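You operate a simulated robot arm through the tools that you are given. There is no shell and no other tool. Be economical: measure what you need, move in short steps, check, and stop when the job is done.

You run a simulated two-armed robot. Do the job below in one go: nothing can be reset, and whatever is moved stays where it is left.

## Task
Wipe up the spill on the top of the front bench with the yellow cloth and put it back.
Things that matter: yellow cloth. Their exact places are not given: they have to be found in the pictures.

The check looks at the end state, three seconds after you hand in, the way a careful person would. Anything else that was tipped, shoved, dropped, spilled or broken makes it a failure. Flat cloth is picked up by pressing the open fingertips on it (5 to 10 N) and closing them slowly along it; thin cloth reads only 2 to 8 mm in the jaws.

## Robot
Two 7-joint arms with two-finger parallel grippers on one trunk, on a base that drives. Base frame: it is fixed to the floor where the robot stands at the start and does not move with it; the origin is under the middle of the robot, x ahead of it, y to its left, z up; the surface under the hand at the start is at about z = 0.76. Readings come in m, rad, newtons and seconds.
The left shoulder is at the start at [0.11, 0.17, 1.399], the right one opposite. With the tool pointing down near the work surface each hand reaches from about 0.4 to 0.72 m from the robot's upright axis, wherever it stands, measured 20 degrees to its own side. Payload 1.57 kg a hand.
The TCP of each hand is the grasp point between the finger pads, 0.03 m short of the fingertips. In the tool frame z runs along the fingers and y along their closing line. The gripper opens to 0.08 m. The fingers are 0.017 m wide and 0.012 m thick; the gripper's body (0.04 by 0.082 m) begins 0.08 m behind the TCP.
Orientation is told as [roll, pitch, yaw] about the base's x, y, z axes, in that order, counted from this pose: with the fingers straight down and closing along the base's y, the tool's x points along the base's -x, its y along +y and its z along -z.

## Interface
- The arms move only by the tool jog_arm. It takes "left_increments", "right_increments" or both (then of equal length, played together; a hand with none holds still); each is a list of rows, each an object (a shift or turn left out is 0, a gripper value left out holds the last) with "travel": the shift along the base's x, y, z in m, a list of three; "rotation": the turn, a rotation vector about the base's x, y, z in rad, a list of three; "hand": the opening in per cent of the stroke, from 0 (shut) to 100 (fully open). In form: [{"travel": [dx, dy, dz], "rotation": [rx, ry, rz], "hand": hand}, ...]. A call has 1 to 12 rows; each row shifts and turns the commanded pose from where the row before left it. Each row takes 0.2 s and may step no farther than 0.05 m and 0.15 rad from the row before; otherwise, or with a gripper value out of range, the whole call is refused. A pose out of reach is approached as far as the arm can. The call stops where the force on the tool passes 40 N (or 10 N more than at its start, if that is more) or the arm is blocked; 0.2 s more then pass. Each finger travels about 0.072 m/s and halts on what it meets, pressing with about 30 N; the grip force reading is that of the motor and also rises with nothing between the fingers. The clock runs only during rows and for 0.2 s after the last one: add rows that do not move to give the fingers time. It gives the time, the measured TCP pose, the force on the tool (base axes), the opening and the grip force at its end, in the units of the frame above (readings bear some noise), with the torque about the TCP (base axes, N m) and any sound that the robot's microphone picked up.
- Cameras (640 x 400 px; columns grow to the right, rows downward): "scene" is now at [0.1437, 0.0324, 1.5743]; the picture's right is [0.46, -0.89, 0.00], its down [-0.72, -0.37, -0.59] and it looks along [0.52, 0.27, -0.81] (base axes); focal length 276 px, centre (320, 200). "left" rides on the left gripper at [0.072, 0.007, -0.122] in its tool frame; the picture's right is [-0.09, 1.00, 0.00], its down [-0.84, -0.08, -0.54] and it looks along [-0.54, -0.05, 0.84] (tool axes); focal length 238 px, centre (320, 200). "right" rides on the right gripper at [0.072, -0.007, -0.122] in its tool frame; the picture's right is [0.09, 1.00, 0.00], its down [-0.84, 0.08, -0.54] and it looks along [-0.54, 0.05, 0.84] (tool axes); focal length 238 px, centre (320, 200).
- camera(camera): a new picture of that camera. No time passes.
- raise_lower(by): slides the trunk up (or, below 0, down) by that many m; the arms and the scene camera ride with it, the base frame stays. It gives what a move gives, with no picture.
- base_move(legs): drives the robot by 1 to 6 legs, each [ahead, left, turn to the left] in m, m and rad, along the robot's own axes; the way and the turn of a leg run together, so that a leg with both is an arc; at most 1.5 m and 3.142 rad a leg. The arms and the cameras ride along, it lands a little off, and it stops where it bumps. It gives what a move gives.
- aim_head(pan, tilt): turns the head with the scene camera to pan (to the left, within 1.501 rad either way) and tilt (down, from -0.506 to 1.204), counted from straight ahead of the robot. It gives what a move gives.
- measure_at(camera, pixels): for up to 12 pixels [column, row] of the newest picture of that camera ("zoom" is the newest enlarged one), the place [x, y, z] in the base frame of the surface seen there, good to about 0.002 m. No time passes.
- zoom(camera, box): a new picture of the part [left, top, right, bottom] of that camera's present view, enlarged. No time passes.
- job_done(): hands the job in; it is judged then, once.

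Work in short steps. Measure before you move; look again where a grasp or a placing could have gone wrong, and mend it. You have 80 turns and 62 pictures in all, those below and enlarged ones among them. Open the grippers and draw the arms clear of the work before you hand the job in, unless the task says otherwise; then end with one line.

The tools are called after "Call:" as name(argument=value, ...) on one line, values as JSON. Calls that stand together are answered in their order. jog_arm: Moves the arms, as the interface text tells. Its arguments: {"type":"object","properties":{"left_increments":{"type":"array"},"right_increments":{"type":"array"}},"required":[]} The other tools are called the same way: raise_lower (by) slides the trunk up or down; base_move (legs) drives the base; aim_head (pan, tilt) turns the head that bears the scene camera; camera (camera) takes a picture; measure_at (camera, pixels) gives the place of the surface under pixels of a picture; zoom (camera, box) takes an enlarged picture of a part of a camera's view; job_done () hands the job in.

At the start:

```text
time: 0.0
left_tcp_pos: [0.4986, 0.5058, 1.1306]
left_tool_rot: [0.0, 0.0, 0.0]
left_ft_force: [0.6, -0.3, 0.6]
left_wrist_torque: [-0.01, 0.03, -0.01]
left_grip_width: 0.0801
left_finger_force: 0.1
right_tcp_pos: [0.7111, -0.0162, 1.0178]
right_tool_rot: [0.0, 0.0, 0.001]
right_ft_force: [0.0, 1.1, -0.5]
right_wrist_torque: [0.01, 0.01, 0.04]
right_grip_width: 0.0797
right_finger_force: 0.0
trunk travel left (down, up): [-0.713, 0.177]
robot x, y, heading: [-0.0002, 0.0003, 0.004]
head pan, tilt: [0.473, 0.942]
```

scene: 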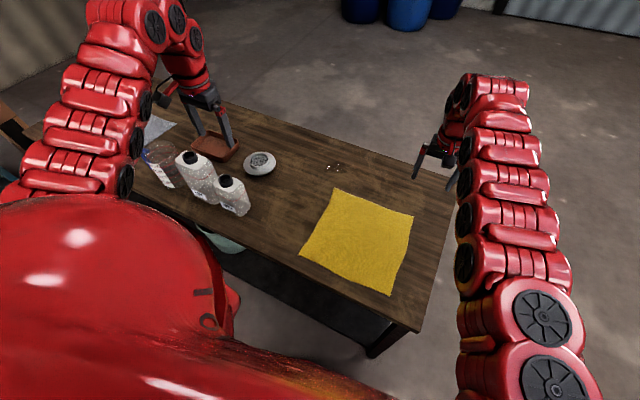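
right: 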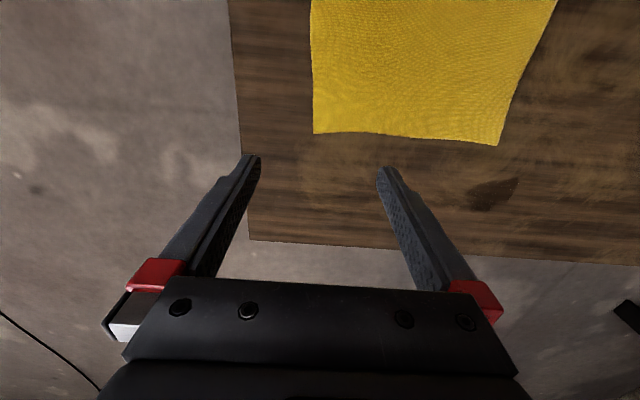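
left: 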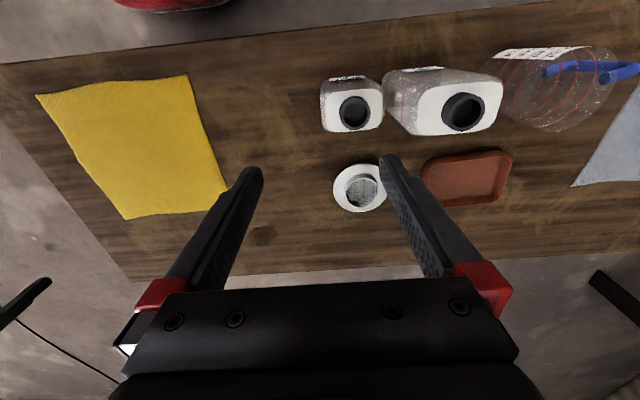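

The cloth is at scene (360,240) and a possible spill near (333,167). I zoom on both.

Call:
zoom(camera="scene", box=[240, 120, 440, 245])

Call:
measure_at(camera="scene", pixels=[[333, 167], [334, 188], [413, 215], [390, 295], [300, 254], [360, 240], [260, 163], [230, 195], [415, 330], [435, 185]])

Call:
zoom(camera="left", box=[20, 60, 340, 280])

Call:
zoom(camera="right", box=[300, 100, 640, 300])

```text
3.20 times, centred on (340, 182) of scene
```

zoom: 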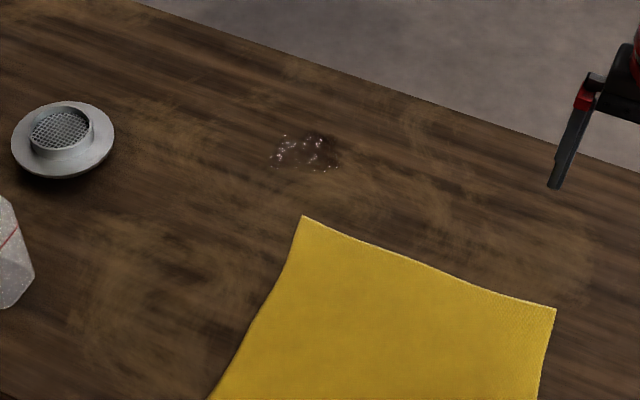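

```text
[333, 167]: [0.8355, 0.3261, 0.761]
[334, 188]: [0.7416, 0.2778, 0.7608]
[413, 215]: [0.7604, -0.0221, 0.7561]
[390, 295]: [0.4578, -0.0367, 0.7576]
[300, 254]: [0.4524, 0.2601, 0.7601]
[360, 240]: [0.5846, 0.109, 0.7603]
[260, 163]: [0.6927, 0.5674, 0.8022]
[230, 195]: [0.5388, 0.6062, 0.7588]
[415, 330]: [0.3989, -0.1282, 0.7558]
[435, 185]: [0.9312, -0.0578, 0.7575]
```

```text
1.82 times, centred on (180, 170) of left
```

zoom: 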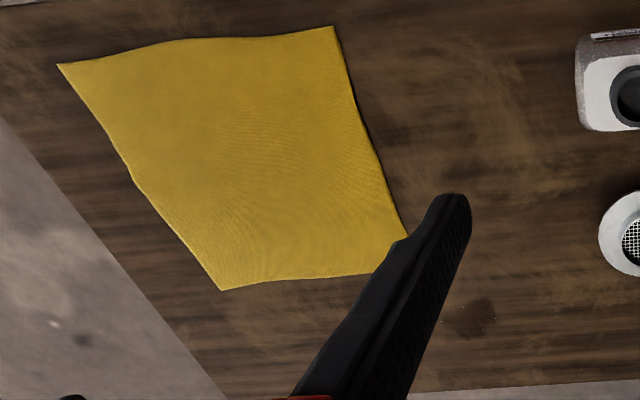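

```text
1.88 times, centred on (470, 200) of right
```

zoom: 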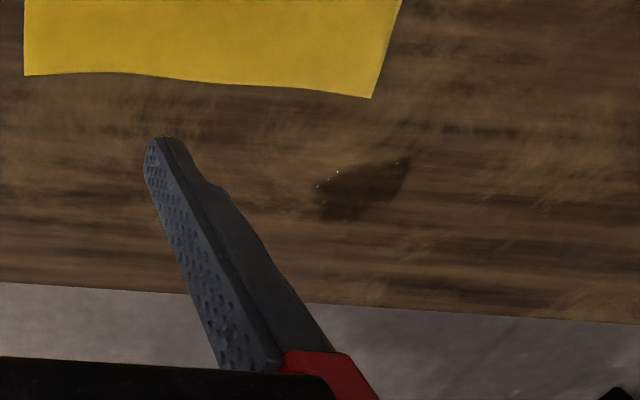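

Spill is about (0.83,0.32), beyond reach from here, so I must drive closer. First I get the spill's extent and look at the bench's front edge against the robot's base.

Call:
measure_at(camera="zoom", pixels=[[313, 185], [412, 158], [335, 222], [400, 195], [360, 160], [362, 190], [100, 287], [600, 320]])

Call:
aim_head(pan=0.0, tilt=1.2)

Call:
camera(camera="scene")

```text
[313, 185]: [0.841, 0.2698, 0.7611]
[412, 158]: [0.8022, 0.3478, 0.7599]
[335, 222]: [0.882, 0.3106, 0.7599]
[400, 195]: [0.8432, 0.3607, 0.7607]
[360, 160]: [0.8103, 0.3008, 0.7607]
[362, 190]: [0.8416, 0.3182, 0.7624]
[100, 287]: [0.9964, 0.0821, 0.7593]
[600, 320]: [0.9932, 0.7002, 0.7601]
```

```text
time: 0.9
left_tcp_pos: [0.5006, 0.5066, 1.1301]
left_tool_rot: [0.0, -0.001, 0.0]
left_ft_force: [0.6, -0.1, -1.0]
left_wrist_torque: [0.0, 0.03, -0.01]
left_grip_width: 0.08
left_finger_force: 0.0
right_tcp_pos: [0.7112, -0.0152, 1.0177]
right_tool_rot: [0.0, 0.0, 0.0]
right_ft_force: [-0.3, 0.5, 0.4]
right_wrist_torque: [-0.02, -0.04, -0.01]
right_grip_width: 0.0798
right_finger_force: 0.1
trunk travel left (down, up): [-0.713, 0.177]
robot x, y, heading: [-0.0006, -0.0003, 0.003]
head pan, tilt: [0.0, 1.201]
```

```text
55 pictures are left
```

scene: 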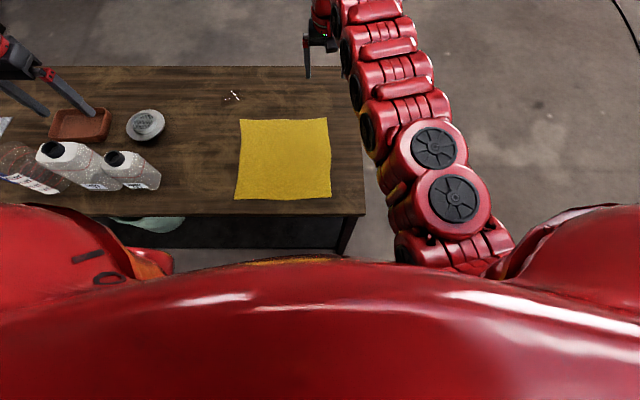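

Bench spans x 0.39–0.995; spill about x 0.80–0.88, y 0.27–0.36. I'll move the left hand away from the bottles and raise both hands, then drive ahead 0.1 m.

Call:
jog_arm(left_increments=[{"travel": [0.02, -0.04, 0.02]}, {"travel": [0.02, -0.04, 0.02]}, {"travel": [0.02, -0.04, 0.02]}, {"travel": [0.02, -0.04, 0.02]}, {"travel": [0, -0.04, 0]}], right_increments=[{"travel": [-0.04, -0.02, 0.04]}, {"travel": [-0.04, -0.02, 0.04]}, {"travel": [-0.04, -0.02, 0.04]}, {"travel": [-0.04, -0.02, 0.04]}, {"travel": [0, -0.02, 0.03]}])

Call:
base_move(legs=[[0.1, 0, 0]])

```text
refused: row 1 steps farther than a row can; nothing moved
```

```text
time: 2.1
left_tcp_pos: [0.6024, 0.505, 1.1286]
left_tool_rot: [0.0, 0.0, 0.0]
left_ft_force: [0.4, -0.7, 0.8]
left_wrist_torque: [-0.02, 0.01, -0.01]
left_grip_width: 0.0799
left_finger_force: 0.0
right_tcp_pos: [0.8113, -0.0178, 1.0182]
right_tool_rot: [0.001, -0.001, -0.003]
right_ft_force: [-0.1, -0.3, 0.1]
right_wrist_torque: [-0.01, -0.03, 0.01]
right_grip_width: 0.0801
right_finger_force: 0.1
trunk travel left (down, up): [-0.713, 0.177]
robot x, y, heading: [0.1035, 0.0011, -0.002]
head pan, tilt: [0.0, 1.201]
```

No bump after 0.10 m. Now retreat the hands with smaller steps.

Call:
jog_arm(left_increments=[{"travel": [0.01, -0.04, 0.02]}, {"travel": [0.01, -0.04, 0.02]}, {"travel": [0.01, -0.04, 0.02]}, {"travel": [0.01, -0.04, 0.02]}, {"travel": [0, -0.03, 0]}, {"travel": [0, -0.03, 0]}], right_increments=[{"travel": [-0.03, -0.02, 0.03]}, {"travel": [-0.03, -0.02, 0.03]}, {"travel": [-0.03, -0.02, 0.03]}, {"travel": [-0.03, -0.02, 0.03]}, {"travel": [-0.03, -0.02, 0.03]}, {"travel": [-0.03, -0.02, 0.03]}])

Call:
raise_lower(by=-0.2)

Call:
camera(camera="left")

Call:
camera(camera="scene")

```text
time: 3.5
left_tcp_pos: [0.6974, 0.3278, 1.1304]
left_tool_rot: [-0.003, 0.004, -0.004]
left_ft_force: [0.0, -0.1, -0.2]
left_wrist_torque: [0.01, 0.0, 0.0]
left_grip_width: 0.0802
left_finger_force: 0.0
left hand out of reach, approached as far as the arm can: row 1, 2, 3, 4, 5, 6
right_tcp_pos: [0.7201, -0.1104, 1.1329]
right_tool_rot: [0.002, -0.001, -0.002]
right_ft_force: [0.9, -0.8, 0.6]
right_wrist_torque: [0.01, 0.01, 0.01]
right_grip_width: 0.0801
right_finger_force: 0.0
right hand out of reach, approached as far as the arm can: row 4, 5, 6
trunk travel left (down, up): [-0.713, 0.177]
robot x, y, heading: [0.1019, -0.0012, -0.001]
head pan, tilt: [0.0, 1.201]
```

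```text
time: 5.6
left_tcp_pos: [0.6975, 0.3295, 0.9315]
left_tool_rot: [-0.003, 0.003, 0.0]
left_ft_force: [1.1, 0.6, -0.3]
left_wrist_torque: [-0.03, 0.03, -0.01]
left_grip_width: 0.0798
left_finger_force: 0.1
right_tcp_pos: [0.719, -0.1096, 0.9335]
right_tool_rot: [0.003, -0.001, -0.002]
right_ft_force: [1.1, -0.2, 0.4]
right_wrist_torque: [0.02, 0.0, -0.02]
right_grip_width: 0.0799
right_finger_force: 0.1
trunk travel left (down, up): [-0.513, 0.377]
robot x, y, heading: [0.0994, 0.0025, -0.001]
head pan, tilt: [0.0, 1.201]
```

```text
54 pictures are left
```

left: 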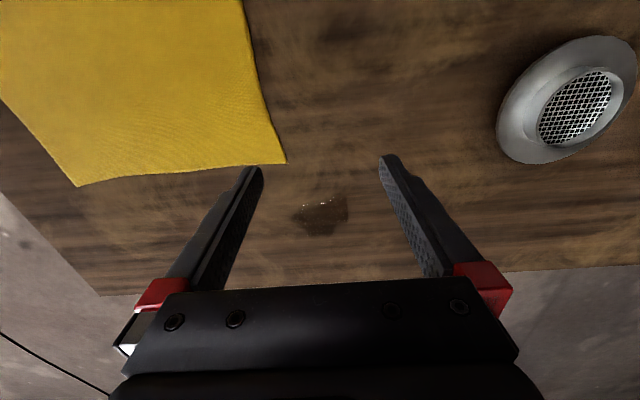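

```text
53 pictures are left
```

scene: 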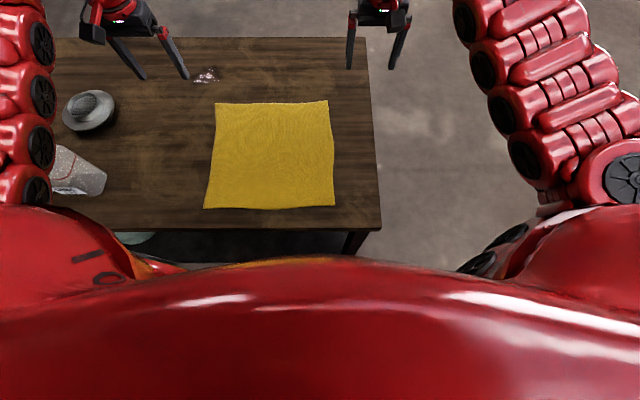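

Now test whether the left hand reaches over the far side of the spill (about x 0.86) while staying above the bench.

Call:
jog_arm(left_increments=[{"travel": [0.04, 0, -0.02]}, {"travel": [0.04, 0, -0.02]}, {"travel": [0.04, 0, -0.02]}, {"travel": [0.04, 0, -0.02]}, {"travel": [0, 0, 0]}])

```text
time: 6.8
left_tcp_pos: [0.8072, 0.3257, 0.869]
left_tool_rot: [-0.004, 0.005, -0.001]
left_ft_force: [-0.9, 0.0, 0.0]
left_wrist_torque: [0.02, -0.01, -0.02]
left_grip_width: 0.08
left_finger_force: 0.0
left hand out of reach, approached as far as the arm can: row 3, 4
right_tcp_pos: [0.7201, -0.1087, 0.9334]
right_tool_rot: [0.001, -0.002, -0.004]
right_ft_force: [0.6, -0.4, -0.5]
right_wrist_torque: [0.03, 0.06, -0.01]
right_grip_width: 0.08
right_finger_force: 0.0
trunk travel left (down, up): [-0.513, 0.377]
robot x, y, heading: [0.1, 0.0009, -0.006]
head pan, tilt: [0.0, 1.201]
```

Reach is limited to x≈0.81. I retract and raise the hands, then lower the trunk another 0.12 m and drive a further 0.04 m.

Call:
jog_arm(left_increments=[{"travel": [-0.04, 0, 0.02]}, {"travel": [-0.04, 0, 0.02]}, {"travel": [-0.04, 0, 0.03]}, {"travel": [-0.04, 0, 0.03]}, {"travel": [-0.01, 0, 0.03]}], right_increments=[{"travel": [-0.03, -0.01, 0.03]}, {"travel": [-0.03, -0.01, 0.03]}, {"travel": [-0.03, -0.01, 0.03]}, {"travel": [-0.02, 0, 0.03]}, {"travel": [0, 0, 0]}])

Call:
raise_lower(by=-0.12)

Call:
base_move(legs=[[0.04, 0, 0]])

```text
time: 8.0
left_tcp_pos: [0.6926, 0.3415, 0.9332]
left_tool_rot: [-0.002, 0.004, -0.002]
left_ft_force: [0.6, 0.4, -0.1]
left_wrist_torque: [-0.03, 0.01, -0.01]
left_grip_width: 0.0799
left_finger_force: 0.0
left hand out of reach, approached as far as the arm can: row 3, 4, 5
right_tcp_pos: [0.7188, -0.1094, 0.9332]
right_tool_rot: [0.001, 0.0, -0.001]
right_ft_force: [0.0, 0.3, 0.5]
right_wrist_torque: [0.07, 0.02, -0.02]
right_grip_width: 0.0802
right_finger_force: 0.1
right hand out of reach, approached as far as the arm can: row 1, 2, 3, 4
trunk travel left (down, up): [-0.513, 0.377]
robot x, y, heading: [0.0974, -0.0033, 0.001]
head pan, tilt: [0.0, 1.201]
```

```text
time: 9.5
left_tcp_pos: [0.6937, 0.3412, 0.8125]
left_tool_rot: [-0.002, 0.003, 0.0]
left_ft_force: [-0.6, 0.1, -0.1]
left_wrist_torque: [0.02, -0.01, 0.0]
left_grip_width: 0.0801
left_finger_force: 0.0
right_tcp_pos: [0.7188, -0.1081, 0.814]
right_tool_rot: [0.0, -0.002, -0.001]
right_ft_force: [-0.5, -0.5, -0.2]
right_wrist_torque: [0.05, -0.01, -0.01]
right_grip_width: 0.0799
right_finger_force: 0.0
trunk travel left (down, up): [-0.393, 0.497]
robot x, y, heading: [0.0986, -0.0015, -0.002]
head pan, tilt: [0.0, 1.201]
```

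```text
time: 10.4
left_tcp_pos: [0.7343, 0.3404, 0.8106]
left_tool_rot: [-0.003, 0.004, -0.002]
left_ft_force: [0.4, 0.1, 0.6]
left_wrist_torque: [-0.01, 0.0, -0.01]
left_grip_width: 0.0802
left_finger_force: 0.1
right_tcp_pos: [0.7599, -0.1094, 0.8132]
right_tool_rot: [0.0, -0.001, -0.003]
right_ft_force: [-0.2, 0.2, -0.2]
right_wrist_torque: [-0.02, 0.01, -0.02]
right_grip_width: 0.0798
right_finger_force: 0.0
trunk travel left (down, up): [-0.393, 0.497]
robot x, y, heading: [0.1391, -0.0014, -0.008]
head pan, tilt: [0.0, 1.201]
```

Hands sit at z≈0.81 (tips 0.78, just clear). Test forward reach now at this height.

Call:
jog_arm(left_increments=[{"travel": [0.04, 0, 0]}, {"travel": [0.04, 0, 0]}, {"travel": [0.04, 0, 0]}, {"travel": [0, 0, 0]}])

Call:
camera(camera="scene")

```text
time: 11.4
left_tcp_pos: [0.8329, 0.3425, 0.8105]
left_tool_rot: [-0.003, 0.002, -0.004]
left_ft_force: [0.4, 0.9, 0.2]
left_wrist_torque: [-0.01, -0.02, -0.02]
left_grip_width: 0.08
left_finger_force: 0.1
left hand out of reach, approached as far as the arm can: row 3
right_tcp_pos: [0.76, -0.1088, 0.8141]
right_tool_rot: [0.0, -0.002, -0.003]
right_ft_force: [0.0, 0.7, -0.3]
right_wrist_torque: [0.01, -0.01, -0.02]
right_grip_width: 0.08
right_finger_force: 0.0
trunk travel left (down, up): [-0.393, 0.497]
robot x, y, heading: [0.1412, 0.002, -0.002]
head pan, tilt: [0.0, 1.201]
```

```text
52 pictures are left
```

scene: 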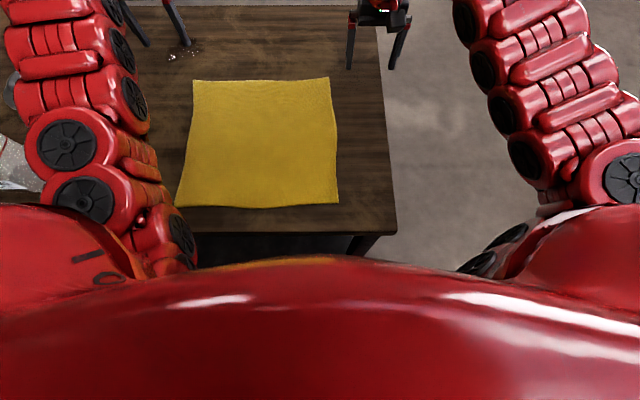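

Reach limit is about 0.77 m from the axis regardless of trunk height, so I raise the trunk back up 0.12, then drive ahead another 0.06 m.

Call:
raise_lower(by=0.12)

Call:
jog_arm(left_increments=[{"travel": [-0.04, 0, 0]}, {"travel": [-0.04, 0, 0]}, {"travel": [-0.04, 0, 0]}])

Call:
base_move(legs=[[0.06, 0, 0]])

Call:
camera(camera="left")

Call:
camera(camera="scene")

```text
time: 12.9
left_tcp_pos: [0.8316, 0.3416, 0.9314]
left_tool_rot: [-0.004, 0.003, -0.002]
left_ft_force: [-0.8, 0.9, 0.3]
left_wrist_torque: [0.0, 0.01, 0.02]
left_grip_width: 0.0801
left_finger_force: 0.0
right_tcp_pos: [0.7604, -0.1089, 0.9322]
right_tool_rot: [0.001, -0.001, -0.003]
right_ft_force: [0.0, 0.4, -0.7]
right_wrist_torque: [0.03, 0.01, -0.02]
right_grip_width: 0.08
right_finger_force: 0.1
trunk travel left (down, up): [-0.513, 0.377]
robot x, y, heading: [0.1391, 0.003, -0.005]
head pan, tilt: [0.0, 1.201]
```

```text
time: 13.7
left_tcp_pos: [0.7274, 0.3521, 0.9309]
left_tool_rot: [-0.007, 0.004, -0.006]
left_ft_force: [-0.1, 0.9, 0.3]
left_wrist_torque: [-0.06, 0.03, 0.02]
left_grip_width: 0.0797
left_finger_force: 0.1
left hand out of reach, approached as far as the arm can: row 3
right_tcp_pos: [0.7587, -0.1091, 0.9333]
right_tool_rot: [0.002, -0.002, -0.001]
right_ft_force: [0.0, -0.2, -0.2]
right_wrist_torque: [-0.02, 0.03, 0.0]
right_grip_width: 0.0801
right_finger_force: 0.1
trunk travel left (down, up): [-0.513, 0.377]
robot x, y, heading: [0.1408, 0.0042, -0.006]
head pan, tilt: [0.0, 1.201]
```

```text
time: 14.6
left_tcp_pos: [0.7405, 0.3522, 0.9312]
left_tool_rot: [-0.007, 0.005, -0.006]
left_ft_force: [-0.4, -0.2, 0.4]
left_wrist_torque: [0.0, -0.04, -0.01]
left_grip_width: 0.0799
left_finger_force: 0.1
right_tcp_pos: [0.7719, -0.1103, 0.9331]
right_tool_rot: [0.002, 0.002, -0.004]
right_ft_force: [0.0, 0.1, 0.9]
right_wrist_torque: [0.0, -0.03, -0.01]
right_grip_width: 0.0797
right_finger_force: 0.1
trunk travel left (down, up): [-0.513, 0.377]
robot x, y, heading: [0.1524, 0.0027, -0.006]
head pan, tilt: [0.0, 1.201]
stopped in leg 1: the robot was blocked; the commanded pose is now the measured one
```

```text
51 pictures are left
```

left: 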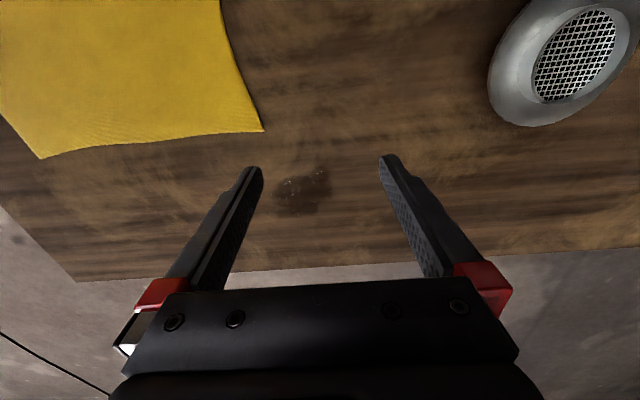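

```text
50 pictures are left
```

scene: 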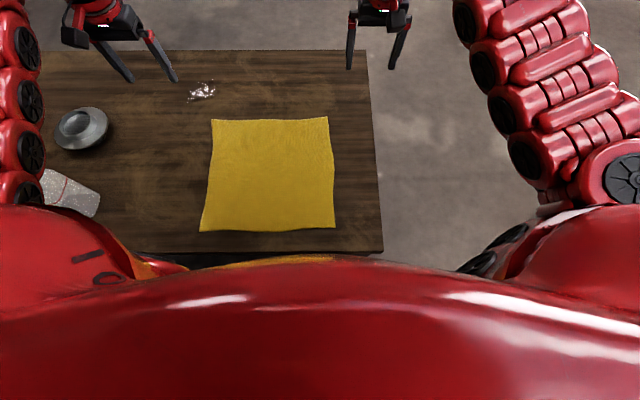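

Blocked at x=0.152. I back off 1 cm, raise the trunk for clearance, and shift left 0.12 m so the spill lies more straight ahead; then check the bench hasn't moved.

Call:
raise_lower(by=0.15)

Call:
base_move(legs=[[-0.01, 0, 0], [0, 0.12, 0]])

Call:
aim_head(pan=0.3, tilt=1.0)

Call:
camera(camera="scene")

```text
time: 16.4
left_tcp_pos: [0.741, 0.352, 1.0809]
left_tool_rot: [-0.005, 0.005, -0.004]
left_ft_force: [-0.1, -0.1, 0.8]
left_wrist_torque: [0.02, 0.03, -0.02]
left_grip_width: 0.08
left_finger_force: 0.1
right_tcp_pos: [0.7722, -0.1105, 1.0835]
right_tool_rot: [0.004, -0.001, -0.006]
right_ft_force: [0.1, -0.7, -0.6]
right_wrist_torque: [-0.01, 0.03, 0.02]
right_grip_width: 0.0802
right_finger_force: 0.1
trunk travel left (down, up): [-0.663, 0.227]
robot x, y, heading: [0.1524, 0.0005, -0.006]
head pan, tilt: [0.0, 1.201]
```

```text
time: 18.0
left_tcp_pos: [0.7313, 0.47, 1.0815]
left_tool_rot: [-0.006, 0.007, -0.007]
left_ft_force: [1.2, -0.7, -0.5]
left_wrist_torque: [0.02, 0.02, 0.02]
left_grip_width: 0.0799
left_finger_force: 0.0
right_tcp_pos: [0.7636, 0.0089, 1.0831]
right_tool_rot: [0.002, -0.002, -0.007]
right_ft_force: [-0.7, 0.3, 0.2]
right_wrist_torque: [-0.01, 0.01, 0.03]
right_grip_width: 0.0798
right_finger_force: 0.1
trunk travel left (down, up): [-0.663, 0.227]
robot x, y, heading: [0.1461, 0.12, -0.004]
head pan, tilt: [0.0, 1.201]
```

```text
time: 18.8
left_tcp_pos: [0.7338, 0.4707, 1.0819]
left_tool_rot: [-0.004, 0.005, -0.007]
left_ft_force: [-0.4, 0.7, 0.5]
left_wrist_torque: [-0.01, -0.02, 0.0]
left_grip_width: 0.0798
left_finger_force: 0.1
right_tcp_pos: [0.7626, 0.0089, 1.083]
right_tool_rot: [0.0, 0.0, -0.007]
right_ft_force: [0.1, 0.4, -0.8]
right_wrist_torque: [-0.02, 0.0, 0.0]
right_grip_width: 0.0796
right_finger_force: 0.1
trunk travel left (down, up): [-0.663, 0.227]
robot x, y, heading: [0.1466, 0.1226, -0.007]
head pan, tilt: [0.3, 1.0]
```

```text
49 pictures are left
```

scene: 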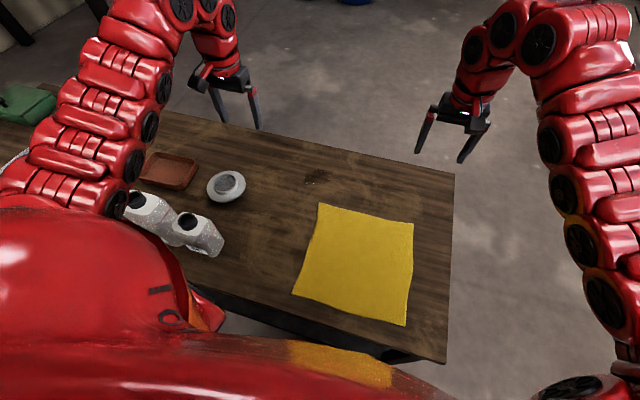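

Check corner positions, bottle heights, and clearance under the left upper arm near (110,205).

Call:
measure_at(camera="scene", pixels=[[318, 204], [413, 221], [405, 324], [293, 292], [318, 177], [136, 200], [187, 222], [118, 200], [60, 200], [228, 180], [132, 165]])

```text
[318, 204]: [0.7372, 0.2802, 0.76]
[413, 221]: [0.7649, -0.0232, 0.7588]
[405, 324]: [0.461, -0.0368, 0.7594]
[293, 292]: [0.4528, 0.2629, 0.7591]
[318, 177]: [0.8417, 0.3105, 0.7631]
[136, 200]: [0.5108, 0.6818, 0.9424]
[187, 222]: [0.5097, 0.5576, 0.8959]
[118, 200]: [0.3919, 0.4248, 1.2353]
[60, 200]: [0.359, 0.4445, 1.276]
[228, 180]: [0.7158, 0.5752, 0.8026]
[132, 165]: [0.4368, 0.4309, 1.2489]
```

Bench and cloth unmoved; arm (z≥1.23) well clear of bottles (≤0.95). Lower trunk 0.1 and bring the left hand above a pick spot near the far-left corner, (0.715, 0.225), with right hand moved aside.

Call:
raise_lower(by=-0.1)

Call:
jog_arm(left_increments=[{"travel": [0, -0.04, -0.02], "hand": 60}, {"travel": [0, -0.04, -0.02]}, {"travel": [0, -0.04, -0.02]}, {"travel": [0, -0.04, -0.02]}, {"travel": [0, -0.04, -0.02]}, {"travel": [-0.018, -0.04, -0.02]}, {"travel": [0, -0.005, -0.02]}], right_increments=[{"travel": [0, -0.03, 0]}, {"travel": [0, -0.03, 0]}, {"travel": [0, -0.03, 0]}, {"travel": [0, -0.03, 0]}, {}, {}, {}])

Call:
camera(camera="left")

```text
time: 20.1
left_tcp_pos: [0.7313, 0.4708, 0.9816]
left_tool_rot: [-0.006, 0.006, -0.007]
left_ft_force: [0.8, -0.3, 0.0]
left_wrist_torque: [0.01, -0.05, 0.01]
left_grip_width: 0.08
left_finger_force: 0.0
right_tcp_pos: [0.7622, 0.0093, 0.9831]
right_tool_rot: [0.002, -0.001, -0.007]
right_ft_force: [0.4, -0.5, 0.5]
right_wrist_torque: [-0.01, 0.0, -0.01]
right_grip_width: 0.0799
right_finger_force: 0.0
trunk travel left (down, up): [-0.563, 0.327]
robot x, y, heading: [0.1407, 0.1213, -0.004]
head pan, tilt: [0.3, 1.0]
```

```text
time: 21.7
left_tcp_pos: [0.7353, 0.4686, 0.9786]
left_tool_rot: [-0.006, 0.006, -0.006]
left_ft_force: [0.0, -0.4, 0.4]
left_wrist_torque: [0.01, -0.04, 0.05]
left_grip_width: 0.048
left_finger_force: 0.0
left hand out of reach, approached as far as the arm can: row 1, 2, 3, 4, 5, 6, 7
right_tcp_pos: [0.7642, -0.112, 0.9835]
right_tool_rot: [0.005, -0.001, -0.007]
right_ft_force: [-0.4, -0.5, 0.5]
right_wrist_torque: [-0.01, 0.03, -0.01]
right_grip_width: 0.0801
right_finger_force: 0.0
trunk travel left (down, up): [-0.563, 0.327]
robot x, y, heading: [0.1436, 0.116, -0.006]
head pan, tilt: [0.3, 1.0]
```

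```text
48 pictures are left
```

left: 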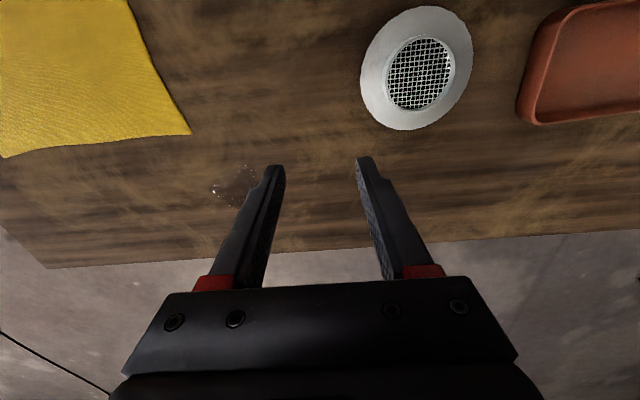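

The left hand barely moved (solver at a limit in its folded pose). Try a pure descent first to see.

Call:
jog_arm(left_increments=[{"travel": [0.02, 0, -0.03]}, {"travel": [0.0, 0, -0.03]}, {}])

```text
time: 22.5
left_tcp_pos: [0.7548, 0.4684, 0.9193]
left_tool_rot: [-0.006, 0.005, -0.006]
left_ft_force: [-0.5, 0.0, -0.3]
left_wrist_torque: [-0.02, -0.02, 0.0]
left_grip_width: 0.0478
left_finger_force: 0.1
right_tcp_pos: [0.7656, -0.1121, 0.9837]
right_tool_rot: [0.004, -0.001, -0.007]
right_ft_force: [-0.3, 0.1, -0.1]
right_wrist_torque: [0.0, 0.01, -0.01]
right_grip_width: 0.08
right_finger_force: 0.0
trunk travel left (down, up): [-0.563, 0.327]
robot x, y, heading: [0.1467, 0.1192, -0.004]
head pan, tilt: [0.3, 1.0]
```

Descent works. Now move in -y.

Call:
jog_arm(left_increments=[{"travel": [0, -0.04, 0]}, {"travel": [0, -0.04, 0]}, {"travel": [0, -0.04, 0]}, {"travel": [0, -0.04, 0]}, {"travel": [0, -0.04, -0.02]}, {"travel": [-0.02, -0.04, -0.02]}, {"travel": [-0.02, -0.004, -0.02]}, {}])

```text
time: 24.3
left_tcp_pos: [0.7544, 0.4575, 0.9204]
left_tool_rot: [-0.004, 0.006, -0.006]
left_ft_force: [0.2, 0.5, 0.9]
left_wrist_torque: [0.0, -0.01, 0.01]
left_grip_width: 0.0479
left_finger_force: 0.1
left hand out of reach, approached as far as the arm can: row 1, 2, 3, 4, 5, 6, 7
right_tcp_pos: [0.7633, -0.1126, 0.9844]
right_tool_rot: [0.006, -0.002, -0.006]
right_ft_force: [-0.6, 0.2, -0.2]
right_wrist_torque: [0.01, 0.03, 0.0]
right_grip_width: 0.0801
right_finger_force: 0.1
trunk travel left (down, up): [-0.563, 0.327]
robot x, y, heading: [0.1438, 0.1213, -0.005]
head pan, tilt: [0.3, 1.0]
```

Inner motion seems limited because the hand is high relative to the shoulder. Raise the trunk 0.15 and bring the hand low, then retry -y.

Call:
raise_lower(by=0.15)

Call:
jog_arm(left_increments=[{"travel": [0, -0.01, -0.04]}, {"travel": [0, -0.01, -0.04]}, {"travel": [0, -0.02, -0.04]}, {"travel": [0, -0.03, -0.03]}, {"travel": [0, -0.04, -0.02]}, {"travel": [0, -0.04, 0]}, {"travel": [-0.01, -0.04, 0]}, {"travel": [-0.01, -0.04, 0]}, {}])

```text
time: 26.0
left_tcp_pos: [0.754, 0.4575, 1.0711]
left_tool_rot: [-0.006, 0.005, -0.007]
left_ft_force: [0.1, -0.1, 0.8]
left_wrist_torque: [0.01, 0.01, -0.02]
left_grip_width: 0.0479
left_finger_force: 0.0
right_tcp_pos: [0.7647, -0.1125, 1.1355]
right_tool_rot: [0.003, -0.002, -0.007]
right_ft_force: [-0.6, 0.3, 0.6]
right_wrist_torque: [-0.05, -0.02, 0.0]
right_grip_width: 0.0799
right_finger_force: 0.0
trunk travel left (down, up): [-0.713, 0.177]
robot x, y, heading: [0.147, 0.1207, -0.007]
head pan, tilt: [0.3, 1.0]
```

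```text
time: 28.0
left_tcp_pos: [0.78, 0.3549, 0.9809]
left_tool_rot: [-0.006, 0.006, -0.008]
left_ft_force: [0.0, 0.8, -0.4]
left_wrist_torque: [-0.05, 0.0, -0.04]
left_grip_width: 0.0479
left_finger_force: 0.1
left hand out of reach, approached as far as the arm can: row 1, 2, 3, 4, 5, 6, 7, 8
right_tcp_pos: [0.7634, -0.1121, 1.1352]
right_tool_rot: [0.0, -0.004, -0.008]
right_ft_force: [-0.6, -0.1, 0.4]
right_wrist_torque: [0.01, 0.01, -0.02]
right_grip_width: 0.0799
right_finger_force: 0.1
trunk travel left (down, up): [-0.713, 0.177]
robot x, y, heading: [0.1466, 0.1184, -0.01]
head pan, tilt: [0.3, 1.0]
```

Progress. Continue down, then toward the pick spot.

Call:
jog_arm(left_increments=[{"travel": [0, 0, -0.04]}, {"travel": [0, 0, -0.04]}, {"travel": [0, 0, -0.04]}, {"travel": [0, -0.04, 0]}, {"travel": [-0.01, -0.04, 0]}, {"travel": [-0.03, -0.03, 0]}, {"travel": [-0.02, -0.02, 0]}, {}])

```text
time: 29.8
left_tcp_pos: [0.7179, 0.2261, 0.861]
left_tool_rot: [-0.005, 0.006, -0.005]
left_ft_force: [0.2, -0.4, 1.0]
left_wrist_torque: [0.01, 0.0, 0.02]
left_grip_width: 0.0481
left_finger_force: 0.0
right_tcp_pos: [0.7639, -0.1105, 1.1348]
right_tool_rot: [0.002, -0.002, -0.007]
right_ft_force: [-0.4, -0.1, 0.4]
right_wrist_torque: [0.02, -0.03, -0.03]
right_grip_width: 0.0799
right_finger_force: 0.1
trunk travel left (down, up): [-0.713, 0.177]
robot x, y, heading: [0.1417, 0.1215, -0.007]
head pan, tilt: [0.3, 1.0]
```

In place with no limit. Quick reach test over the spill's far side at this height.

Call:
jog_arm(left_increments=[{"travel": [0.04, 0.025, -0.01]}, {"travel": [0.04, 0.025, -0.01]}, {"travel": [0.04, 0.025, 0]}, {"travel": [0.035, 0.025, 0]}, {}])

Call:
jog_arm(left_increments=[{"travel": [-0.04, -0.025, 0]}, {"travel": [-0.04, -0.025, 0]}, {"travel": [-0.04, -0.025, 0]}, {"travel": [-0.035, -0.025, 0]}, {}])

Call:
camera(camera="left")

```text
time: 31.0
left_tcp_pos: [0.8484, 0.3143, 0.8523]
left_tool_rot: [-0.007, 0.004, -0.004]
left_ft_force: [-0.2, 0.2, -1.0]
left_wrist_torque: [-0.01, 0.01, 0.02]
left_grip_width: 0.0478
left_finger_force: 0.0
left hand out of reach, approached as far as the arm can: row 4
right_tcp_pos: [0.7649, -0.1113, 1.1341]
right_tool_rot: [0.002, -0.002, -0.007]
right_ft_force: [0.2, 0.4, -0.4]
right_wrist_torque: [0.0, -0.02, 0.01]
right_grip_width: 0.0799
right_finger_force: 0.1
trunk travel left (down, up): [-0.713, 0.177]
robot x, y, heading: [0.144, 0.1223, -0.008]
head pan, tilt: [0.3, 1.0]
```

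```text
time: 32.2
left_tcp_pos: [0.7185, 0.2128, 0.8241]
left_tool_rot: [-0.007, 0.007, -0.007]
left_ft_force: [-0.4, -0.2, 0.9]
left_wrist_torque: [0.03, 0.01, 0.0]
left_grip_width: 0.0479
left_finger_force: 0.1
left hand out of reach, approached as far as the arm can: row 3, 4
right_tcp_pos: [0.7645, -0.1097, 1.1348]
right_tool_rot: [0.003, -0.002, -0.005]
right_ft_force: [-0.4, -1.0, -0.6]
right_wrist_torque: [-0.05, -0.01, 0.02]
right_grip_width: 0.08
right_finger_force: 0.1
trunk travel left (down, up): [-0.713, 0.177]
robot x, y, heading: [0.1407, 0.1202, -0.005]
head pan, tilt: [0.3, 1.0]
```

```text
47 pictures are left
```

left: 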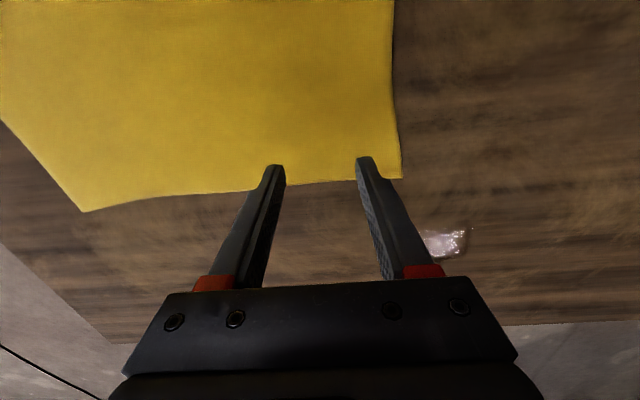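

Fingertips are ~3 cm inside the cloth's far edge and ~4 cm from the corner. Descend to contact.

Call:
jog_arm(left_increments=[{"travel": [0, 0, -0.015]}, {"travel": [0, 0, -0.01]}, {"travel": [0, 0, -0.004]}, {}])

```text
time: 33.2
left_tcp_pos: [0.7201, 0.2111, 0.797]
left_tool_rot: [-0.004, 0.004, -0.007]
left_ft_force: [-1.1, 0.4, 0.5]
left_wrist_torque: [0.0, 0.0, 0.04]
left_grip_width: 0.0479
left_finger_force: 0.1
right_tcp_pos: [0.764, -0.1114, 1.1352]
right_tool_rot: [0.002, 0.0, -0.008]
right_ft_force: [0.4, -0.3, -0.3]
right_wrist_torque: [-0.01, 0.0, -0.01]
right_grip_width: 0.08
right_finger_force: 0.0
trunk travel left (down, up): [-0.713, 0.177]
robot x, y, heading: [0.147, 0.1224, -0.003]
head pan, tilt: [0.3, 1.0]
```

No contact yet; continue in 2 mm steps.

Call:
jog_arm(left_increments=[{"travel": [0, 0, -0.003]}, {"travel": [0, 0, -0.002]}, {}])

```text
time: 34.0
left_tcp_pos: [0.7201, 0.2115, 0.7916]
left_tool_rot: [-0.005, 0.006, -0.007]
left_ft_force: [-0.9, 0.3, 1.1]
left_wrist_torque: [0.01, -0.03, -0.01]
left_grip_width: 0.0481
left_finger_force: 0.1
right_tcp_pos: [0.7638, -0.1111, 1.1353]
right_tool_rot: [0.004, -0.003, -0.008]
right_ft_force: [-0.9, 0.5, -0.3]
right_wrist_torque: [-0.02, -0.01, -0.06]
right_grip_width: 0.0802
right_finger_force: 0.1
trunk travel left (down, up): [-0.713, 0.177]
robot x, y, heading: [0.1441, 0.1172, -0.008]
head pan, tilt: [0.3, 1.0]
```

Still free; 2 mm more.

Call:
jog_arm(left_increments=[{"travel": [0, 0, -0.002]}, {}])

```text
time: 34.6
left_tcp_pos: [0.7197, 0.2093, 0.7925]
left_tool_rot: [-0.005, 0.001, -0.007]
left_ft_force: [1.1, 2.6, 17.8]
left_wrist_torque: [0.56, -0.13, -0.01]
left_grip_width: 0.0483
left_finger_force: 0.1
right_tcp_pos: [0.7623, -0.1123, 1.136]
right_tool_rot: [0.003, -0.004, -0.007]
right_ft_force: [0.1, -0.2, 0.7]
right_wrist_torque: [0.0, -0.03, -0.03]
right_grip_width: 0.08
right_finger_force: 0.1
trunk travel left (down, up): [-0.713, 0.177]
robot x, y, heading: [0.144, 0.1188, -0.006]
head pan, tilt: [0.3, 1.0]
```

Contact at 18 N; ease up 1 mm and close slowly.

Call:
jog_arm(left_increments=[{"travel": [0, 0, 0.001]}, {"hand": 54}, {"hand": 48}, {"hand": 42}, {"hand": 36}, {"hand": 30}])

Call:
camera(camera="left")

```text
time: 36.0
left_tcp_pos: [0.7189, 0.2091, 0.7913]
left_tool_rot: [-0.006, 0.002, -0.007]
left_ft_force: [-1.1, -0.4, 12.0]
left_wrist_torque: [0.16, -0.07, 0.03]
left_grip_width: 0.0235
left_finger_force: 0.2
right_tcp_pos: [0.7633, -0.1117, 1.134]
right_tool_rot: [0.006, -0.003, -0.006]
right_ft_force: [0.1, -0.2, 0.3]
right_wrist_torque: [-0.02, 0.0, 0.01]
right_grip_width: 0.0802
right_finger_force: 0.1
trunk travel left (down, up): [-0.713, 0.177]
robot x, y, heading: [0.1426, 0.1202, -0.007]
head pan, tilt: [0.3, 1.0]
```

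```text
46 pictures are left
```

left: 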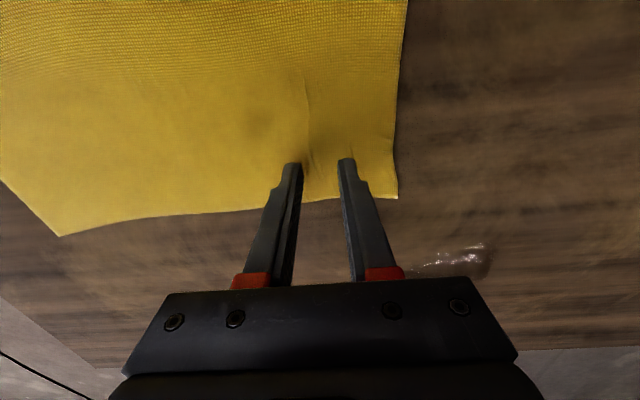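

The cloth is gathering between the fingers. Finish closing.

Call:
jog_arm(left_increments=[{"hand": 24}, {"hand": 18}, {"hand": 12}, {"hand": 6}, {"hand": 0}, {}, {}])

Call:
camera(camera="left")

```text
time: 37.6
left_tcp_pos: [0.7185, 0.2105, 0.7916]
left_tool_rot: [-0.006, 0.005, -0.007]
left_ft_force: [-1.4, 0.2, 11.1]
left_wrist_torque: [0.08, 0.0, -0.02]
left_grip_width: 0.0001
left_finger_force: 20.6
right_tcp_pos: [0.7633, -0.1117, 1.1353]
right_tool_rot: [0.003, -0.005, -0.008]
right_ft_force: [0.2, 0.3, 0.0]
right_wrist_torque: [-0.01, 0.01, 0.0]
right_grip_width: 0.08
right_finger_force: 0.0
trunk travel left (down, up): [-0.713, 0.177]
robot x, y, heading: [0.1434, 0.1192, -0.003]
head pan, tilt: [0.3, 1.0]
```

```text
45 pictures are left
```

left: 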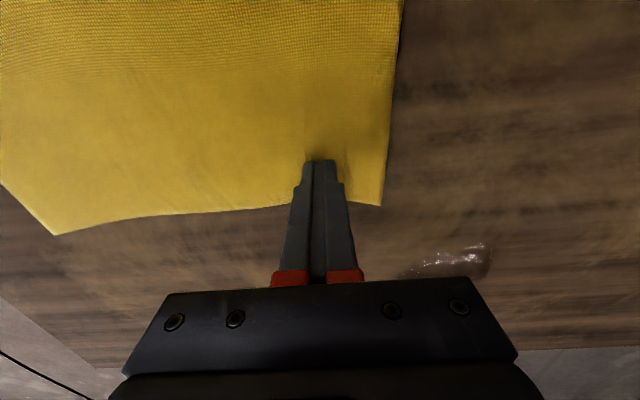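

The fold slipped out (width 0.1 mm). The closed tips still press the cloth at 11 N; I test whether pressing drags the cloth: slide 3 cm toward the spill.

Call:
jog_arm(left_increments=[{"travel": [0.008, 0.006, 0]}, {"travel": [0.008, 0.006, 0]}, {"travel": [0.008, 0.006, 0]}, {}])

Call:
camera(camera="left")

```text
time: 38.6
left_tcp_pos: [0.743, 0.228, 0.7902]
left_tool_rot: [-0.005, 0.004, -0.009]
left_ft_force: [-3.5, -2.0, 15.2]
left_wrist_torque: [-0.02, 0.0, 0.0]
left_grip_width: 0.0
left_finger_force: 21.3
right_tcp_pos: [0.7621, -0.1117, 1.1365]
right_tool_rot: [0.004, -0.004, -0.006]
right_ft_force: [0.2, -0.8, -0.2]
right_wrist_torque: [0.03, -0.01, 0.01]
right_grip_width: 0.08
right_finger_force: 0.1
trunk travel left (down, up): [-0.713, 0.177]
robot x, y, heading: [0.1446, 0.1204, -0.007]
head pan, tilt: [0.3, 1.0]
```

```text
44 pictures are left
```

left: 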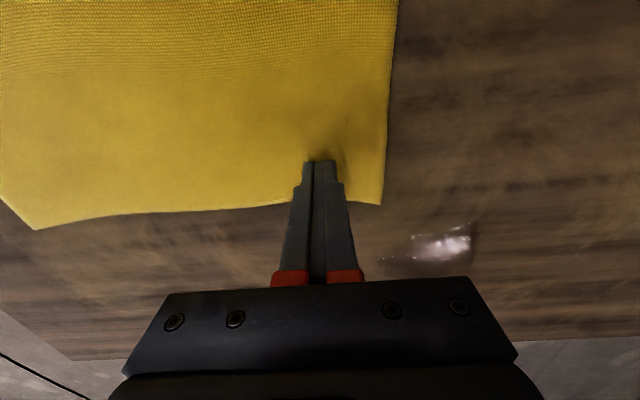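

The cloth follows the pressed tips rigidly. Slide on until the cloth covers the spill, toward tip (0.835, 0.325).

Call:
jog_arm(left_increments=[{"travel": [0.0092, 0.0097, 0]}, {"travel": [0.0092, 0.0097, 0]}, {"travel": [0.0092, 0.0097, 0]}, {"travel": [0.0092, 0.0097, 0]}, {"travel": [0.0092, 0.0097, 0]}, {}])

Call:
camera(camera="left")

```text
time: 40.0
left_tcp_pos: [0.7898, 0.2765, 0.792]
left_tool_rot: [-0.005, 0.004, -0.008]
left_ft_force: [-1.7, -1.5, 4.9]
left_wrist_torque: [-0.02, 0.01, 0.01]
left_grip_width: 0.0
left_finger_force: 21.4
right_tcp_pos: [0.7627, -0.1119, 1.1358]
right_tool_rot: [0.005, -0.003, -0.007]
right_ft_force: [-0.6, -0.1, 0.2]
right_wrist_torque: [-0.02, -0.01, 0.0]
right_grip_width: 0.0799
right_finger_force: 0.1
trunk travel left (down, up): [-0.713, 0.177]
robot x, y, heading: [0.1417, 0.1224, -0.007]
head pan, tilt: [0.3, 1.0]
```

```text
43 pictures are left
```

left: 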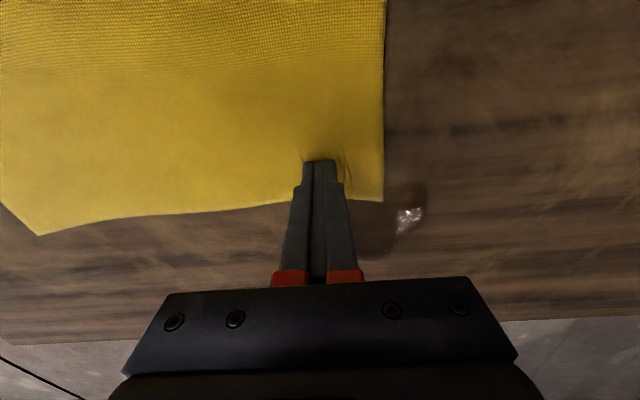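

Works well, but force fell to 5 N; press 1 mm more and continue.

Call:
jog_arm(left_increments=[{"travel": [0, 0, -0.001]}, {"travel": [0.0092, 0.01, 0]}, {"travel": [0.0092, 0.01, 0]}, {"travel": [0.0092, 0.01, 0]}, {"travel": [0.0092, 0.01, 0]}, {"travel": [0.0092, 0.01, 0]}, {}])

Call:
camera(camera="left")

```text
time: 41.6
left_tcp_pos: [0.8265, 0.3252, 0.7934]
left_tool_rot: [-0.007, 0.006, -0.005]
left_ft_force: [0.3, 0.1, 0.7]
left_wrist_torque: [0.0, -0.01, -0.02]
left_grip_width: 0.0001
left_finger_force: 21.5
left hand out of reach, approached as far as the arm can: row 6
right_tcp_pos: [0.7636, -0.1116, 1.1341]
right_tool_rot: [0.003, -0.005, -0.008]
right_ft_force: [-0.3, 0.3, 0.3]
right_wrist_torque: [0.0, -0.02, -0.04]
right_grip_width: 0.0801
right_finger_force: 0.0
trunk travel left (down, up): [-0.713, 0.177]
robot x, y, heading: [0.1468, 0.1204, -0.006]
head pan, tilt: [0.3, 1.0]
```

```text
42 pictures are left
```

left: 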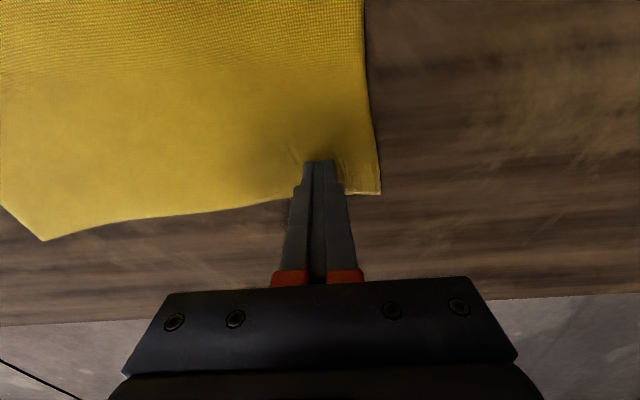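

Reach limit hit and contact lost at (0.8265, 0.325). The spill is fully hidden under the cloth; look from the head camera.

Call:
zoom(camera="scene", box=[200, 120, 460, 340])

```text
1.82 times, centred on (330, 230) of scene
```

zoom: 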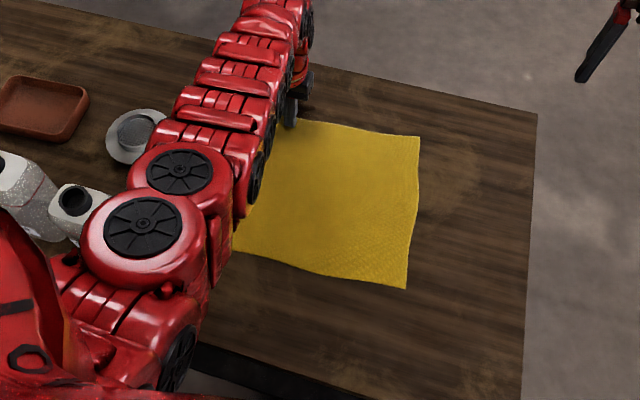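

The cloth moved as one flat sheet. Check arm height over the bottles before lowering the trunk a little for extra reach.

Call:
measure_at(camera="zoom", pixels=[[90, 240], [110, 190], [200, 240], [250, 190], [70, 200], [420, 137], [406, 287]])

Call:
jog_arm(left_increments=[{"travel": [0, -0.01, 0.02]}, {"travel": [0, -0.01, 0.02]}, {"travel": [0, 0, 0.02]}, {}])

```text
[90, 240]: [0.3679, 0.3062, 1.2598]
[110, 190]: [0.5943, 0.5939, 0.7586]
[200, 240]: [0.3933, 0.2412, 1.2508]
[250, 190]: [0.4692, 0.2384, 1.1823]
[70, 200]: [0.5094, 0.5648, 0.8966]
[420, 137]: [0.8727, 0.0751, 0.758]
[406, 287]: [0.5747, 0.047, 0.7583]
```

```text
time: 42.6
left_tcp_pos: [0.8274, 0.3043, 0.8524]
left_tool_rot: [-0.005, 0.006, -0.008]
left_ft_force: [0.6, 0.6, -0.5]
left_wrist_torque: [0.02, 0.01, 0.0]
left_grip_width: 0.0001
left_finger_force: 21.7
right_tcp_pos: [0.7637, -0.1113, 1.1346]
right_tool_rot: [0.004, -0.001, -0.007]
right_ft_force: [-0.3, 0.2, -0.9]
right_wrist_torque: [0.0, 0.01, 0.03]
right_grip_width: 0.08
right_finger_force: 0.0
trunk travel left (down, up): [-0.713, 0.177]
robot x, y, heading: [0.1444, 0.1168, -0.002]
head pan, tilt: [0.3, 1.0]
```

Arm is ≥1.18, clear. Lower the trunk 0.05 and test forward reach just above the cloth.

Call:
raise_lower(by=-0.05)

Call:
jog_arm(left_increments=[{"travel": [0.02, 0.01, 0]}, {"travel": [0.02, 0, 0]}, {"travel": [0.01, 0, 0]}, {}])

Call:
camera(camera="left")

```text
time: 43.6
left_tcp_pos: [0.8278, 0.3045, 0.8023]
left_tool_rot: [-0.005, 0.004, -0.006]
left_ft_force: [0.7, -0.1, 0.1]
left_wrist_torque: [0.03, -0.01, 0.01]
left_grip_width: 0.0001
left_finger_force: 21.0
right_tcp_pos: [0.7646, -0.1122, 1.0842]
right_tool_rot: [0.004, -0.004, -0.008]
right_ft_force: [-0.4, 0.0, -0.4]
right_wrist_torque: [0.02, 0.0, 0.01]
right_grip_width: 0.08
right_finger_force: 0.1
trunk travel left (down, up): [-0.663, 0.227]
robot x, y, heading: [0.1412, 0.119, -0.005]
head pan, tilt: [0.3, 1.0]
```

```text
time: 44.6
left_tcp_pos: [0.8493, 0.3144, 0.8044]
left_tool_rot: [-0.006, 0.005, -0.006]
left_ft_force: [-0.5, -0.1, 0.4]
left_wrist_torque: [-0.02, -0.02, 0.01]
left_grip_width: 0.0
left_finger_force: 21.1
left hand out of reach, approached as far as the arm can: row 2, 3
right_tcp_pos: [0.7641, -0.1121, 1.0843]
right_tool_rot: [0.003, -0.001, -0.006]
right_ft_force: [0.3, -0.5, -0.2]
right_wrist_torque: [0.0, 0.01, 0.03]
right_grip_width: 0.0796
right_finger_force: 0.1
trunk travel left (down, up): [-0.663, 0.227]
robot x, y, heading: [0.1437, 0.1209, -0.006]
head pan, tilt: [0.3, 1.0]
```

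```text
40 pictures are left
```

left: 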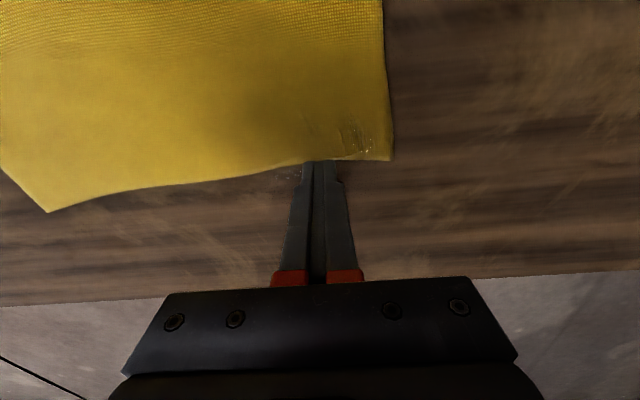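

Residual droplets at (295,172) just beyond the cloth edge. Re-plant 4 cm further back on the cloth, then push it forward over them.

Call:
jog_arm(left_increments=[{"travel": [-0.02, -0.005, 0]}, {"travel": [-0.022, -0.005, 0]}, {"travel": [0, 0, -0.008]}, {"travel": [0, 0, -0.004]}, {}])

```text
time: 45.8
left_tcp_pos: [0.8071, 0.3044, 0.7928]
left_tool_rot: [-0.005, 0.007, -0.008]
left_ft_force: [-0.7, -0.3, 0.2]
left_wrist_torque: [0.01, 0.01, 0.02]
left_grip_width: 0.0
left_finger_force: 21.5
right_tcp_pos: [0.7641, -0.1122, 1.0848]
right_tool_rot: [0.003, -0.004, -0.008]
right_ft_force: [0.1, 0.7, -0.3]
right_wrist_torque: [0.02, 0.02, -0.01]
right_grip_width: 0.08
right_finger_force: 0.1
trunk travel left (down, up): [-0.663, 0.227]
robot x, y, heading: [0.1443, 0.118, -0.007]
head pan, tilt: [0.3, 1.0]
```

Press down 2.5 mm more and push forward 3.5 cm.

Call:
jog_arm(left_increments=[{"travel": [0, 0, -0.0025]}, {}, {"travel": [0.009, 0.001, 0]}, {"travel": [0.009, 0.001, 0]}, {"travel": [0.009, 0.001, 0]}, {"travel": [0.008, 0.001, 0]}, {}])

Call:
camera(camera="left")

```text
time: 47.4
left_tcp_pos: [0.8409, 0.3078, 0.791]
left_tool_rot: [-0.004, 0.006, -0.007]
left_ft_force: [-4.5, -0.9, 11.4]
left_wrist_torque: [0.0, 0.05, 0.03]
left_grip_width: 0.0001
left_finger_force: 21.8
right_tcp_pos: [0.7625, -0.1136, 1.0862]
right_tool_rot: [0.003, -0.003, -0.006]
right_ft_force: [0.1, 0.9, -0.5]
right_wrist_torque: [0.01, 0.01, 0.04]
right_grip_width: 0.0803
right_finger_force: 0.1
trunk travel left (down, up): [-0.663, 0.227]
robot x, y, heading: [0.1483, 0.1169, -0.001]
head pan, tilt: [0.3, 1.0]
```

```text
39 pictures are left
```

left: 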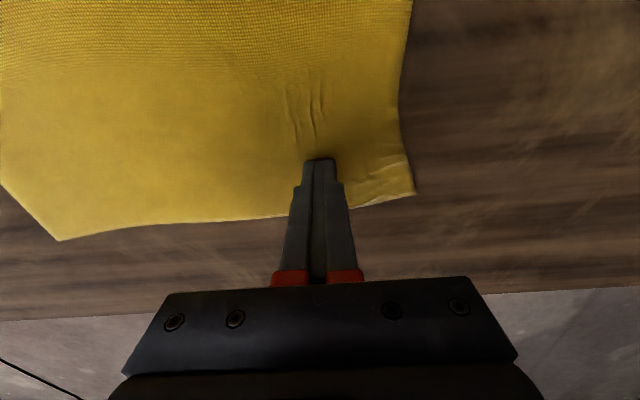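

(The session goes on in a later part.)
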